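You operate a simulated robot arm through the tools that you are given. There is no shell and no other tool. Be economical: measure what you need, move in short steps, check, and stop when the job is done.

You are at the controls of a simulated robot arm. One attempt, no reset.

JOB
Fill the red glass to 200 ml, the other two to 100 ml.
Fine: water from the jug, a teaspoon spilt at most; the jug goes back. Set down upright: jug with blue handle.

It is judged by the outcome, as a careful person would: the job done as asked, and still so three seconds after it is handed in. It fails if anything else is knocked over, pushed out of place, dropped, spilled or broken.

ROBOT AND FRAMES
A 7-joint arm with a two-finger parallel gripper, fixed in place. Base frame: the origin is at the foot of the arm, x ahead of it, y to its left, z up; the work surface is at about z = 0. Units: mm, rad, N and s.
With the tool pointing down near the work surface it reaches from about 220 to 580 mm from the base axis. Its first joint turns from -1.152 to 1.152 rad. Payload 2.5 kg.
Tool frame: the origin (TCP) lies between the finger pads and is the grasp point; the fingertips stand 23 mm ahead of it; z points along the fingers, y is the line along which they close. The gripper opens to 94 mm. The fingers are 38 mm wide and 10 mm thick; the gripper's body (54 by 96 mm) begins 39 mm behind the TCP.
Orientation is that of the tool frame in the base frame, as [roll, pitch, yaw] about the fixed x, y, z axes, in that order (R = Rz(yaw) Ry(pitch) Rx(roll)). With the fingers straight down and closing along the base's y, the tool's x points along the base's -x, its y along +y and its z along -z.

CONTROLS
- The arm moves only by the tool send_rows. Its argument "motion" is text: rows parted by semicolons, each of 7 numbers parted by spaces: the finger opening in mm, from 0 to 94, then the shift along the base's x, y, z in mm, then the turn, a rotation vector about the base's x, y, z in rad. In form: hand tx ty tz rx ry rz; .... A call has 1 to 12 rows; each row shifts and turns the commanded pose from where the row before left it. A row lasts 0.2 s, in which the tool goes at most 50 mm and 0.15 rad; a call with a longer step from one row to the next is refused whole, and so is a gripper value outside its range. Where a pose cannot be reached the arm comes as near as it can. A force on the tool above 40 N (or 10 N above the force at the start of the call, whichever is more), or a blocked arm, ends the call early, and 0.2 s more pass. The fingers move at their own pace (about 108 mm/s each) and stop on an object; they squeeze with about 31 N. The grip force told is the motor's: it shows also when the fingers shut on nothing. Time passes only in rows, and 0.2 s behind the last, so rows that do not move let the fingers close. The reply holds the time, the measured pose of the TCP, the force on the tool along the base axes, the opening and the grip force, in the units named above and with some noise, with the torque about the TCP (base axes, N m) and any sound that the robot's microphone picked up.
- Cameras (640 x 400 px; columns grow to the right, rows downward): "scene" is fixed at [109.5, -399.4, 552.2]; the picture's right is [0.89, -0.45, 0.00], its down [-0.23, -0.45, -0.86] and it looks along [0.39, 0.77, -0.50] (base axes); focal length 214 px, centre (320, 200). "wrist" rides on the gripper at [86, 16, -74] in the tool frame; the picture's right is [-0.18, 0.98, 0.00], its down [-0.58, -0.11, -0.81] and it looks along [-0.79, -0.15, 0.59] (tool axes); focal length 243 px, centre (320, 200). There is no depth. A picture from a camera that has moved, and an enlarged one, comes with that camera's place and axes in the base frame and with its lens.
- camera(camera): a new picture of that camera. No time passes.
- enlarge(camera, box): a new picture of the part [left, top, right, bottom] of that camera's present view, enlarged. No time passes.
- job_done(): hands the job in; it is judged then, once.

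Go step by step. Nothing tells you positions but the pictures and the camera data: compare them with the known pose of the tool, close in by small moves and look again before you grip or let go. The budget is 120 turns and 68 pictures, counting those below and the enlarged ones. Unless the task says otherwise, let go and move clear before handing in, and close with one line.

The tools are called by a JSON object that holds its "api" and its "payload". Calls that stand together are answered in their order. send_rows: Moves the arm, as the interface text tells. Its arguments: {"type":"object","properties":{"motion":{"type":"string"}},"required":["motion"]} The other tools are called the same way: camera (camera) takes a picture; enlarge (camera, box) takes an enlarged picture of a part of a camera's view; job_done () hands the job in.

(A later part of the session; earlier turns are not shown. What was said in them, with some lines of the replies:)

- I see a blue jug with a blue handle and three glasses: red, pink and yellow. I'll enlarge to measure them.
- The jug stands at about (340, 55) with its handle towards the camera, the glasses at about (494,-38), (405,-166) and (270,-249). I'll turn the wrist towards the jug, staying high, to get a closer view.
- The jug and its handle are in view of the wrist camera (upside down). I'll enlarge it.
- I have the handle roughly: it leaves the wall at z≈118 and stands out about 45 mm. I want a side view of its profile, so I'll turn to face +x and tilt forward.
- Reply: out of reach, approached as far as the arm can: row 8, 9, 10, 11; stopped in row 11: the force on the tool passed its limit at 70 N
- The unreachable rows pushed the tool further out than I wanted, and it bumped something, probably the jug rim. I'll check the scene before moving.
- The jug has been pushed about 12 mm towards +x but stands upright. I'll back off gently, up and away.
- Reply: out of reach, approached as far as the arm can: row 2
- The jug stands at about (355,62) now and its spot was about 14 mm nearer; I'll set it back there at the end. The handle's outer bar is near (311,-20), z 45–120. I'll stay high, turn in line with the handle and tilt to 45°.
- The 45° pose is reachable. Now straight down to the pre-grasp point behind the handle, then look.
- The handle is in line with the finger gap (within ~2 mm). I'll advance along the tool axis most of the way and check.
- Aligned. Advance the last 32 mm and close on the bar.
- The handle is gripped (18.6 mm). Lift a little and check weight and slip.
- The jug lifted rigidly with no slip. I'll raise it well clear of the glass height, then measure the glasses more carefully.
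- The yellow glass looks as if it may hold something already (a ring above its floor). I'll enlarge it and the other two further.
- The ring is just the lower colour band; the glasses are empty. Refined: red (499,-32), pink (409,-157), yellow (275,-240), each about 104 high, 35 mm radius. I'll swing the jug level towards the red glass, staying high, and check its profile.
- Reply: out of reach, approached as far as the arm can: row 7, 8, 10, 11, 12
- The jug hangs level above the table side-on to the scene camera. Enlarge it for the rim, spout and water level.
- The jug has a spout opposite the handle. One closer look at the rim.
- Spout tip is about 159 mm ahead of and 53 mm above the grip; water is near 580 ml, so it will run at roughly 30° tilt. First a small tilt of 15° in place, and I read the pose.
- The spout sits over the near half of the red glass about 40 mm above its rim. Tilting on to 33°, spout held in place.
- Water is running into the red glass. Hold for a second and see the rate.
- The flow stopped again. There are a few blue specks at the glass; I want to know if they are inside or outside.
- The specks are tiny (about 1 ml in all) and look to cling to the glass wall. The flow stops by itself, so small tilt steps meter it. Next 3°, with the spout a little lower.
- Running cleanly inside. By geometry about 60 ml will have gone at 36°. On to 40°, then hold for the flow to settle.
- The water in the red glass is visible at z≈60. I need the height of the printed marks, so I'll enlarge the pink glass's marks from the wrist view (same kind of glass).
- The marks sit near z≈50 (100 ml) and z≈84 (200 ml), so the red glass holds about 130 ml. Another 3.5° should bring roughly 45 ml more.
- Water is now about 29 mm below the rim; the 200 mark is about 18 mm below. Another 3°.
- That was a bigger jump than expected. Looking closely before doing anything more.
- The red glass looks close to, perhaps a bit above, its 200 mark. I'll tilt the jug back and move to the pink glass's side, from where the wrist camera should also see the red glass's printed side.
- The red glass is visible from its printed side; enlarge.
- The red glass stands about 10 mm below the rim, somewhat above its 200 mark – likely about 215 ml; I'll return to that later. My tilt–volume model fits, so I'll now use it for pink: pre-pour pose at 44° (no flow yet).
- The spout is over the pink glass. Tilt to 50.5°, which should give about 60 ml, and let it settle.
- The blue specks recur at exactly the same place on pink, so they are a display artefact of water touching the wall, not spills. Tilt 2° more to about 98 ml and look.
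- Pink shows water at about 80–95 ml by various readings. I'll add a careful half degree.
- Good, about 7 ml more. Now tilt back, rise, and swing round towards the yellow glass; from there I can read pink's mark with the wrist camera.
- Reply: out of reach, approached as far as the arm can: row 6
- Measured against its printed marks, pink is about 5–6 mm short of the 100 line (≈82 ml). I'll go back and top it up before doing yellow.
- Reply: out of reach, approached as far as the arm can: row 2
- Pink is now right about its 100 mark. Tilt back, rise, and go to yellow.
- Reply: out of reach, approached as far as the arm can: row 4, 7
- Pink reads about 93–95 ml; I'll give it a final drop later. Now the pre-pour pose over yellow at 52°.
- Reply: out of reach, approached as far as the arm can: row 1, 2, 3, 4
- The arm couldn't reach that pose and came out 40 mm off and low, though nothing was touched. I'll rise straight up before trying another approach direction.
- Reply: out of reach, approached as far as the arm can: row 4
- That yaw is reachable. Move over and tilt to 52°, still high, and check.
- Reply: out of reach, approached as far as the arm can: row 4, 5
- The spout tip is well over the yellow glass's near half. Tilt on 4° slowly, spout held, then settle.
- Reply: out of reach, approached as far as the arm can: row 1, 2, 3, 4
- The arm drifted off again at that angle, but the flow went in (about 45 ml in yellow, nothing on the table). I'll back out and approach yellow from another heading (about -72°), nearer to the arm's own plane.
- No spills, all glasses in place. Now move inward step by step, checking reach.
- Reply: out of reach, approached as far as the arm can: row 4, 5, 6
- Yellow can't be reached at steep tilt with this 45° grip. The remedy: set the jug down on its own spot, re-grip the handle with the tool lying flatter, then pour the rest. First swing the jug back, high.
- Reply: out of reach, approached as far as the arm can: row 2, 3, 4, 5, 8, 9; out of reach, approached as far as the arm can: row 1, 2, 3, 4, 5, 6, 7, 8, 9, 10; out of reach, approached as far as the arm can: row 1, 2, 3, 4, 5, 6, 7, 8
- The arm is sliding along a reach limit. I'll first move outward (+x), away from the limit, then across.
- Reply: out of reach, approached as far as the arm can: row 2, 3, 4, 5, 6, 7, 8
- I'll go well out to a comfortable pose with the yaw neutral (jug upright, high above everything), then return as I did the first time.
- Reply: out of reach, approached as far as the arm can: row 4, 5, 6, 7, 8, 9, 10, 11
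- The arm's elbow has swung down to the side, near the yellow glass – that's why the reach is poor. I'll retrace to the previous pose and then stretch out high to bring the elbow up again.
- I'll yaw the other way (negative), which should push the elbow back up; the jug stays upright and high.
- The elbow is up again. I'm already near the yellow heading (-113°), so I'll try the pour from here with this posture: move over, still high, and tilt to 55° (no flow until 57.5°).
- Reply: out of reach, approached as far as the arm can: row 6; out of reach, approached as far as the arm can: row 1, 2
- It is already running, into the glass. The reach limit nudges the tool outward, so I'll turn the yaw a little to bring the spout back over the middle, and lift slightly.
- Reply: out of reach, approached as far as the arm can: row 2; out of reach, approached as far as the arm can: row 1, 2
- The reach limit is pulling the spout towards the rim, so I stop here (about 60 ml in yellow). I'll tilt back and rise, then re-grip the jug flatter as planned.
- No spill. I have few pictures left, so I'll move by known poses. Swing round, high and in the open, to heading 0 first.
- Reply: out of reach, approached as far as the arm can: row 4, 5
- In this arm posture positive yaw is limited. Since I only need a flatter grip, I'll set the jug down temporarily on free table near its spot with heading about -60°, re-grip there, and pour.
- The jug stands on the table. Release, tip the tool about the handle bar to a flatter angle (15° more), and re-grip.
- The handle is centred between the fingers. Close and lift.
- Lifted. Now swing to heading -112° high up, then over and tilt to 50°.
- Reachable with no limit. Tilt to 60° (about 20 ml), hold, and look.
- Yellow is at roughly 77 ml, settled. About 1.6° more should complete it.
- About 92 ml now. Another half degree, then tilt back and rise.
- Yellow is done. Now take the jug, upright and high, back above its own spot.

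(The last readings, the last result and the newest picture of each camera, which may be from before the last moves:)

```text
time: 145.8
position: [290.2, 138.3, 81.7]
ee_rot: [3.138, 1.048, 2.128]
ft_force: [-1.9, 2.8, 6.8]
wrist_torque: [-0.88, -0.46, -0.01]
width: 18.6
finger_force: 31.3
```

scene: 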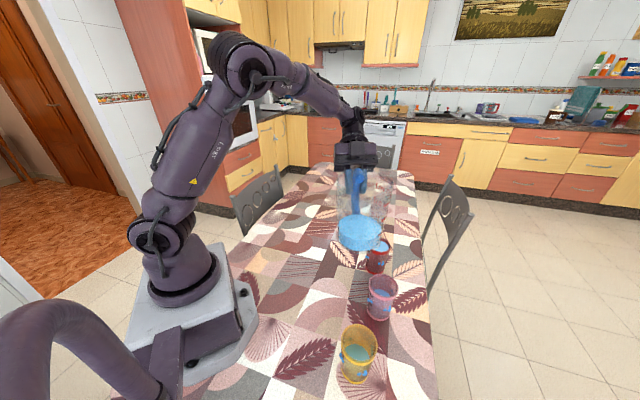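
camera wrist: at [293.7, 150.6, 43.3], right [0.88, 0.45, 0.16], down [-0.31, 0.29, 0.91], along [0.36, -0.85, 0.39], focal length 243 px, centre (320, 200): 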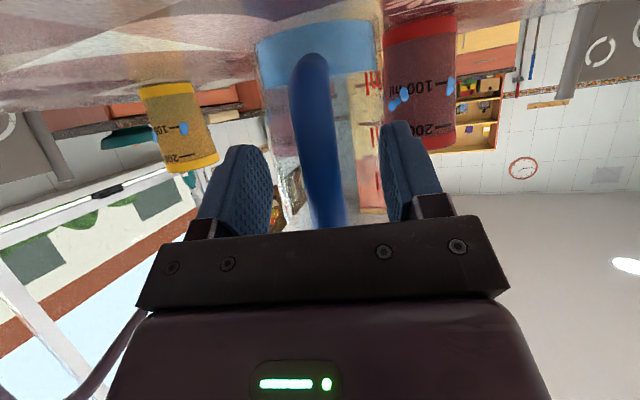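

The jug is on the table. Release and withdraw along the tool axis.

{"api": "send_rows", "payload": {"motion": "0 0 0 -0.6 0 0 0;25 0 0 0 0 0 0;60 0 0 0 0 0 0;70 0 0 0 0 0 0;70 -6.9 11 7.5 0 0 0;70 -9 14.7 10 0 0 0;70 -9 14.7 10 0 0 0;70 -9 14.7 12 0 0 0;70 -9 14.7 15 0 0 0;70 0 0 30 0 0 0;70 0 0 30 0 0 0;70 0 0 0 0 0 0"}}

```text
time: 148.4
position: [247.1, 208.0, 196.3]
ee_rot: [-3.14, 1.042, 2.131]
ft_force: [0.3, 0.8, -0.9]
wrist_torque: [0.02, 0.0, -0.02]
width: 69.9
finger_force: 0.0
```

The jug is back on its spot, upright. The red glass is about 7 mm over its 200 line, so a careful fix is to pour off the excess into the jug: tilting that glass to 28° leaves exactly the level of the mark. First bring the tool upright and high, away from everything.

{"api": "send_rows", "payload": {"motion": "94 5 0 15 0.05 0.031 0;94 15 -4 15 0.085 0.053 0;94 15 -8 10 0.085 0.053 0;94 15 -8 10 0.085 0.053 0;94 15 -8 10 0.085 0.053 0;94 15 -8 10 0.085 0.053 0;94 15 -8 10 0.085 0.053 0;94 15 -8 0 0.085 0.053 0;94 15 -8 0 0.085 0.053 0;94 15 -8 0 0.085 0.053 0;94 15 -8 0 0.068 0.042 0;94 0 0 0 0 0 0"}}

```text
time: 151.0
position: [401.6, 131.6, 275.3]
ee_rot: [3.139, 0.004, 2.129]
ft_force: [-1.1, 0.9, 0.3]
wrist_torque: [0.02, 0.01, 0.02]
width: 93.9
finger_force: 0.1
```

{"api": "send_rows", "payload": {"motion": "94 9.7 -16.4 -3 0 0 0.101;94 9.7 -16.4 -3 0 0 0.101;94 9.7 -16.4 -3 0 0 0.101;94 9.7 -16.4 -3 0 0 0.101;94 9.7 -16.4 -3 0 0 0.101;94 9.7 -16.4 -3 0 0 0.101;94 9.7 -16.4 -3 0 0 0.101;94 9.8 -16.4 -3 0 0 0.101;94 9.8 -16.2 -3 0 0 0.101;94 9.8 -16.2 -3 0 0 0.101;94 0 0 0 0 0 0"}}

{"api": "camera", "payload": {"camera": "scene"}}

```text
time: 153.4
position: [499.4, -32.7, 246.5]
ee_rot: [3.14, 0.004, -3.142]
ft_force: [0.0, -0.7, 0.2]
wrist_torque: [0.03, 0.0, -0.01]
width: 93.7
finger_force: 0.0
```

```text
1 pictures are left
```

scene: 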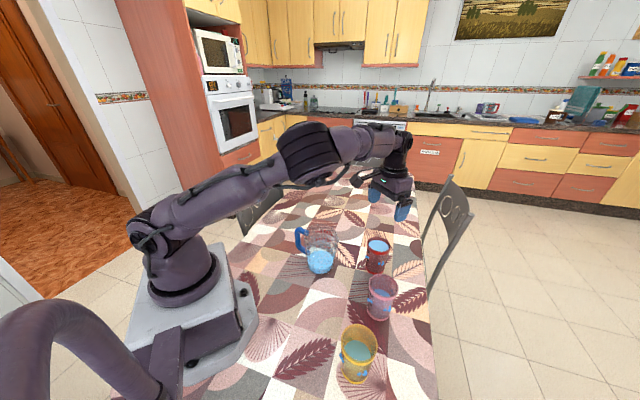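

Jug is home and upright; the glasses are where they were, and the tool is right above the red glass. Descend around it slowly.

{"api": "send_rows", "payload": {"motion": "94 0 0 -25 0 0 0;94 0 0 -25 0 0 0;94 0 0 -25 0 0 0;94 0 0 -20 0 0 0;94 0 0 -20 0 0 0;94 0 0 -15 0 0 0;94 0 0 -15 0 0 0;94 0 0 -12 0 0 0;94 0 0 -10 0 0 0;94 0 0 0 0 0 0"}}

```text
time: 155.6
position: [499.4, -32.6, 79.0]
ee_rot: [3.139, 0.004, 3.14]
ft_force: [1.0, 0.3, 0.9]
wrist_torque: [0.01, 0.0, -0.02]
width: 94.2
finger_force: 0.1
```

{"api": "send_rows", "payload": {"motion": "84 0 0 -1 0 0 0;78 0 0 0 0 0 0;74 0 0 0 0 0 0;71 0 0 0 0 0 0;69 0 0 0 0 0 0;67 0 0 0 0 0 0;60 0 0 0 0 0 0;50 0 0 0 0 0 0;40 0 0 0 0 0 0;40 0 0 0 0 0 0"}}

```text
time: 157.8
position: [498.1, -33.2, 77.0]
ee_rot: [3.141, 0.004, 3.138]
ft_force: [0.1, -0.6, -0.1]
wrist_torque: [0.04, 0.02, -0.01]
width: 70.5
finger_force: 31.4
```

Gripped at 70.5 mm. Lift gently, straight up.

{"api": "send_rows", "payload": {"motion": "40 0 0 3 0 0 0;40 0 0 6 0 0 0;40 0 0 9 0 0 0;40 0 0 11 0 0 0;40 0 0 12 0 0 0;40 0 0 12 0 0 0;40 0 0 12 0 0 0;40 0 0 12 0 0 0;40 0 0 12 0 0 0;40 0 0 12 0 0 0;40 0 0 10 0 0 0;40 0 0 6 0 0 0"}}

{"api": "send_rows", "payload": {"motion": "40 -2 3 2 0 0 0;40 -4 6 0 0 0 0;40 -6 9 0 0 0 0;40 -8 10 0 0 0 0;40 -8 11 0 0 0 0;40 -8 11 0 0 0 0;40 -8 11 0 0 0 0;40 -8 10 0 0 0 0;40 -8 9 0 0 0 0;40 -6 7 0 0 0 0;40 -4 4 0 0 0 0;40 -2 2 0 0 0 0"}}

```text
time: 160.4
position: [500.3, -32.5, 194.9]
ee_rot: [3.14, 0.003, 3.139]
ft_force: [0.2, 0.1, -2.2]
wrist_torque: [-0.03, 0.0, -0.02]
width: 70.3
finger_force: 30.6
```

```text
time: 163.0
position: [427.2, 59.6, 195.4]
ee_rot: [3.139, 0.004, 3.14]
ft_force: [0.1, 0.3, -1.8]
wrist_torque: [0.01, 0.0, 0.02]
width: 70.2
finger_force: 31.3
```

Steady. Now tilt the glass towards the jug to 12° (no flow yet) and move in over the jug's mouth.

{"api": "send_rows", "payload": {"motion": "40 0 0 0 0 -0.02 0;40 0 0 1 0 -0.04 0;40 0 0 1 0 -0.05 0;40 0 0 1 0 -0.05 0;40 0 0 0 0 -0.05 0;40 -3 0 0 0 0 0;40 -5 0 0 0 0 0;40 -5 0 0 0 0 0;40 -4 0 0 0 0 0;40 -2 0 0 0 0 0;40 0 0 0 0 0 0"}}

```text
time: 165.4
position: [409.8, 59.8, 199.5]
ee_rot: [3.139, 0.215, 3.14]
ft_force: [1.0, 0.0, -0.8]
wrist_torque: [-0.02, -0.04, 0.01]
width: 70.3
finger_force: 30.7
```

Now tilt slowly to 28.5° and hold for the excess to run into the jug.

{"api": "send_rows", "payload": {"motion": "40 0 0 0 0 -0.03 0;40 0 0 0 0 -0.03 0;40 0 0 0 0 -0.03 0;40 0 0 0 0 -0.03 0;40 0 0 0 0 -0.03 0;40 0 0 0 0 -0.03 0;40 0 0 0 0 -0.03 0;40 0 0 0 0 -0.03 0;40 0 0 0 0 -0.025 0;40 0 0 0 0 -0.021 0;40 0 0 0 0 0 0;40 0 0 0 0 0 0"}}

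{"api": "send_rows", "payload": {"motion": "40 0 0 0 0 0 0;40 0 0 0 0 0 0;40 0 0 0 0 0 0;40 0 0 0 0 0 0;40 0 0 0 0 0 0;40 0 0 0 0 0 0"}}

```text
time: 168.0
position: [409.2, 60.1, 199.4]
ee_rot: [3.137, 0.5, 3.141]
ft_force: [-0.1, 0.0, -1.7]
wrist_torque: [0.0, 0.05, 0.02]
width: 70.1
finger_force: 30.6
```

```text
time: 169.4
position: [408.5, 59.2, 199.4]
ee_rot: [3.138, 0.499, 3.141]
ft_force: [0.2, -0.1, -2.6]
wrist_torque: [0.02, 0.02, -0.03]
width: 70.4
finger_force: 31.3
```

Settled. Tilt back upright, move away from the jug, and return to the glass's place.

{"api": "send_rows", "payload": {"motion": "40 0 0 0 0 0.04 0;40 0 0 0 0 0.06 0;40 0 0 0 0 0.06 0;40 0 0 0 0 0.06 0;40 2 0 0 0 0.06 0;40 3 0 0 0 0.06 0;40 4 0 0 0 0.06 0;40 5 0 0 0 0.05 0;40 4 0 0 0 0.03 0;40 2 0 0 0 0.0155 0;40 0 0 0 0 0 0"}}

{"api": "send_rows", "payload": {"motion": "40 2 -3 0 0 0 0;40 4 -6 0 0 0 0;40 6 -9 0 0 0 0;40 8 -10 0 0 0 0;40 8 -11 0 0 0 0;40 8 -11 0 0 0 0;40 8 -11 0 0 0 0;40 8 -10 0 0 0 0;40 8 -9 0 0 0 0;40 6 -7 0 0 0 0;40 4 -4 0 0 0 0;40 0 0 0 0 0 0"}}

```text
time: 171.8
position: [427.9, 61.5, 199.1]
ee_rot: [3.141, 0.003, 3.139]
ft_force: [0.2, -0.5, -1.4]
wrist_torque: [-0.04, 0.0, 0.0]
width: 70.3
finger_force: 30.9
```

```text
time: 174.4
position: [499.4, -31.2, 197.9]
ee_rot: [3.141, 0.003, 3.14]
ft_force: [0.7, -0.1, -1.6]
wrist_torque: [-0.02, -0.01, 0.01]
width: 70.6
finger_force: 30.8
```

{"api": "send_rows", "payload": {"motion": "40 -0.3 -0.8 -6 0 0 0;40 -0.2 -0.8 -10 0 0 0;40 0 0 -13 0 0 0;40 0 0 -14 0 0 0;40 0 0 -14 0 0 0;40 0 0 -14 0 0 0;40 0 0 -14 0 0 0;40 0 0 -12 0 0 0;40 0 0 -8 0 0 0;40 0 0 -5 0 0 0;40 0 0 -3 0 0 0;40 0 0 0 0 0 0"}}

{"api": "send_rows", "payload": {"motion": "40 0 0 -2.5 0 0 0;40 0 0 -2 0 0 0;40 0 0 -1.5 0 0 0;40 0 0 -1 0 0 0;40 0 0 0 0 0 0"}}

```text
time: 177.0
position: [498.2, -32.5, 86.0]
ee_rot: [3.14, 0.003, 3.141]
ft_force: [0.6, 0.9, -2.0]
wrist_torque: [0.02, 0.01, -0.01]
width: 70.4
finger_force: 31.0
```

```text
time: 178.2
position: [498.8, -32.4, 79.1]
ee_rot: [3.14, 0.003, 3.139]
ft_force: [0.4, -0.7, -1.7]
wrist_torque: [0.03, 0.01, -0.01]
width: 70.2
finger_force: 31.1
```

{"api": "send_rows", "payload": {"motion": "40 0 0 -0.8 0 0 0;40 0 0 -0.7 0 0 0;40 0 0 -0.6 0 0 0;40 0 0 0 0 0 0"}}

```text
time: 179.2
position: [498.4, -31.7, 78.6]
ee_rot: [3.139, 0.006, 3.14]
ft_force: [0.3, -0.8, 0.0]
wrist_torque: [0.03, 0.0, 0.03]
width: 70.3
finger_force: 30.8
```

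Touching down (the weight is off the tool). A hair lower, then open gently and rise.

{"api": "send_rows", "payload": {"motion": "40 0 0 -0.6 0 0 0;40 0 0 0 0 0 0;69 0 0 0 0 0 0;72 0 0 0 0 0 0;76 0 0 0 0 0 0;84 0 0 0 0 0 0;94 0 0 0 0 0 0;94 0 0 0 0 0 0"}}

{"api": "send_rows", "payload": {"motion": "94 0 0 8 0 0 0;94 0 0 15 0 0 0;94 0 0 25 0 0 0;94 0 0 30 0 0 0;94 0 0 35 0 0 0;94 0 0 35 0 0 0;94 0 0 35 0 0 0;94 0 0 35 0 0 0;94 -10 5 20 0 0 0;94 -15 5 0 0 0 0;94 0 0 0 0 0 0"}}

{"api": "enlarge", "payload": {"camera": "scene", "box": [280, 215, 430, 390]}}

```text
time: 181.0
position: [498.1, -32.8, 77.3]
ee_rot: [3.141, 0.005, 3.139]
ft_force: [0.1, -0.1, -0.2]
wrist_torque: [0.01, -0.05, -0.01]
width: 94.0
finger_force: 0.1
```

```text
time: 183.4
position: [473.8, -22.9, 314.3]
ee_rot: [3.14, 0.003, 3.14]
ft_force: [-0.2, 0.5, -0.5]
wrist_torque: [0.02, -0.02, -0.02]
width: 94.0
finger_force: 0.1
```

```text
2.29 times, centred on (355, 302) of scene
camera zoom: at [109.5, -399.4, 552.2], right [0.89, -0.45, 0.0], down [-0.23, -0.45, -0.86], along [0.39, 0.77, -0.5], focal length 490 px, centre (240, -34)
```

zoom: 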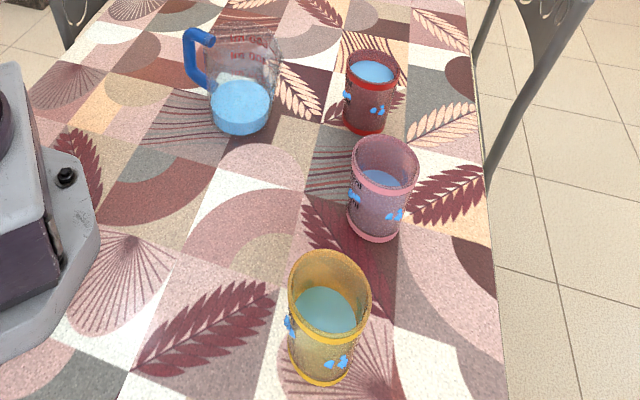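

No water on the table, everything upright and the arm is clear, so I'm handing the job in.

{"api": "job_done", "payload": {}}

```text
The job is handed in.
```

The job is handed in. By my readings of the pictures, the red glass holds about 200 ml and the pink and yellow about 95–100 ml each. The jug is upright and back on its spot, but its handle points a different way than before, and I saw no spills.
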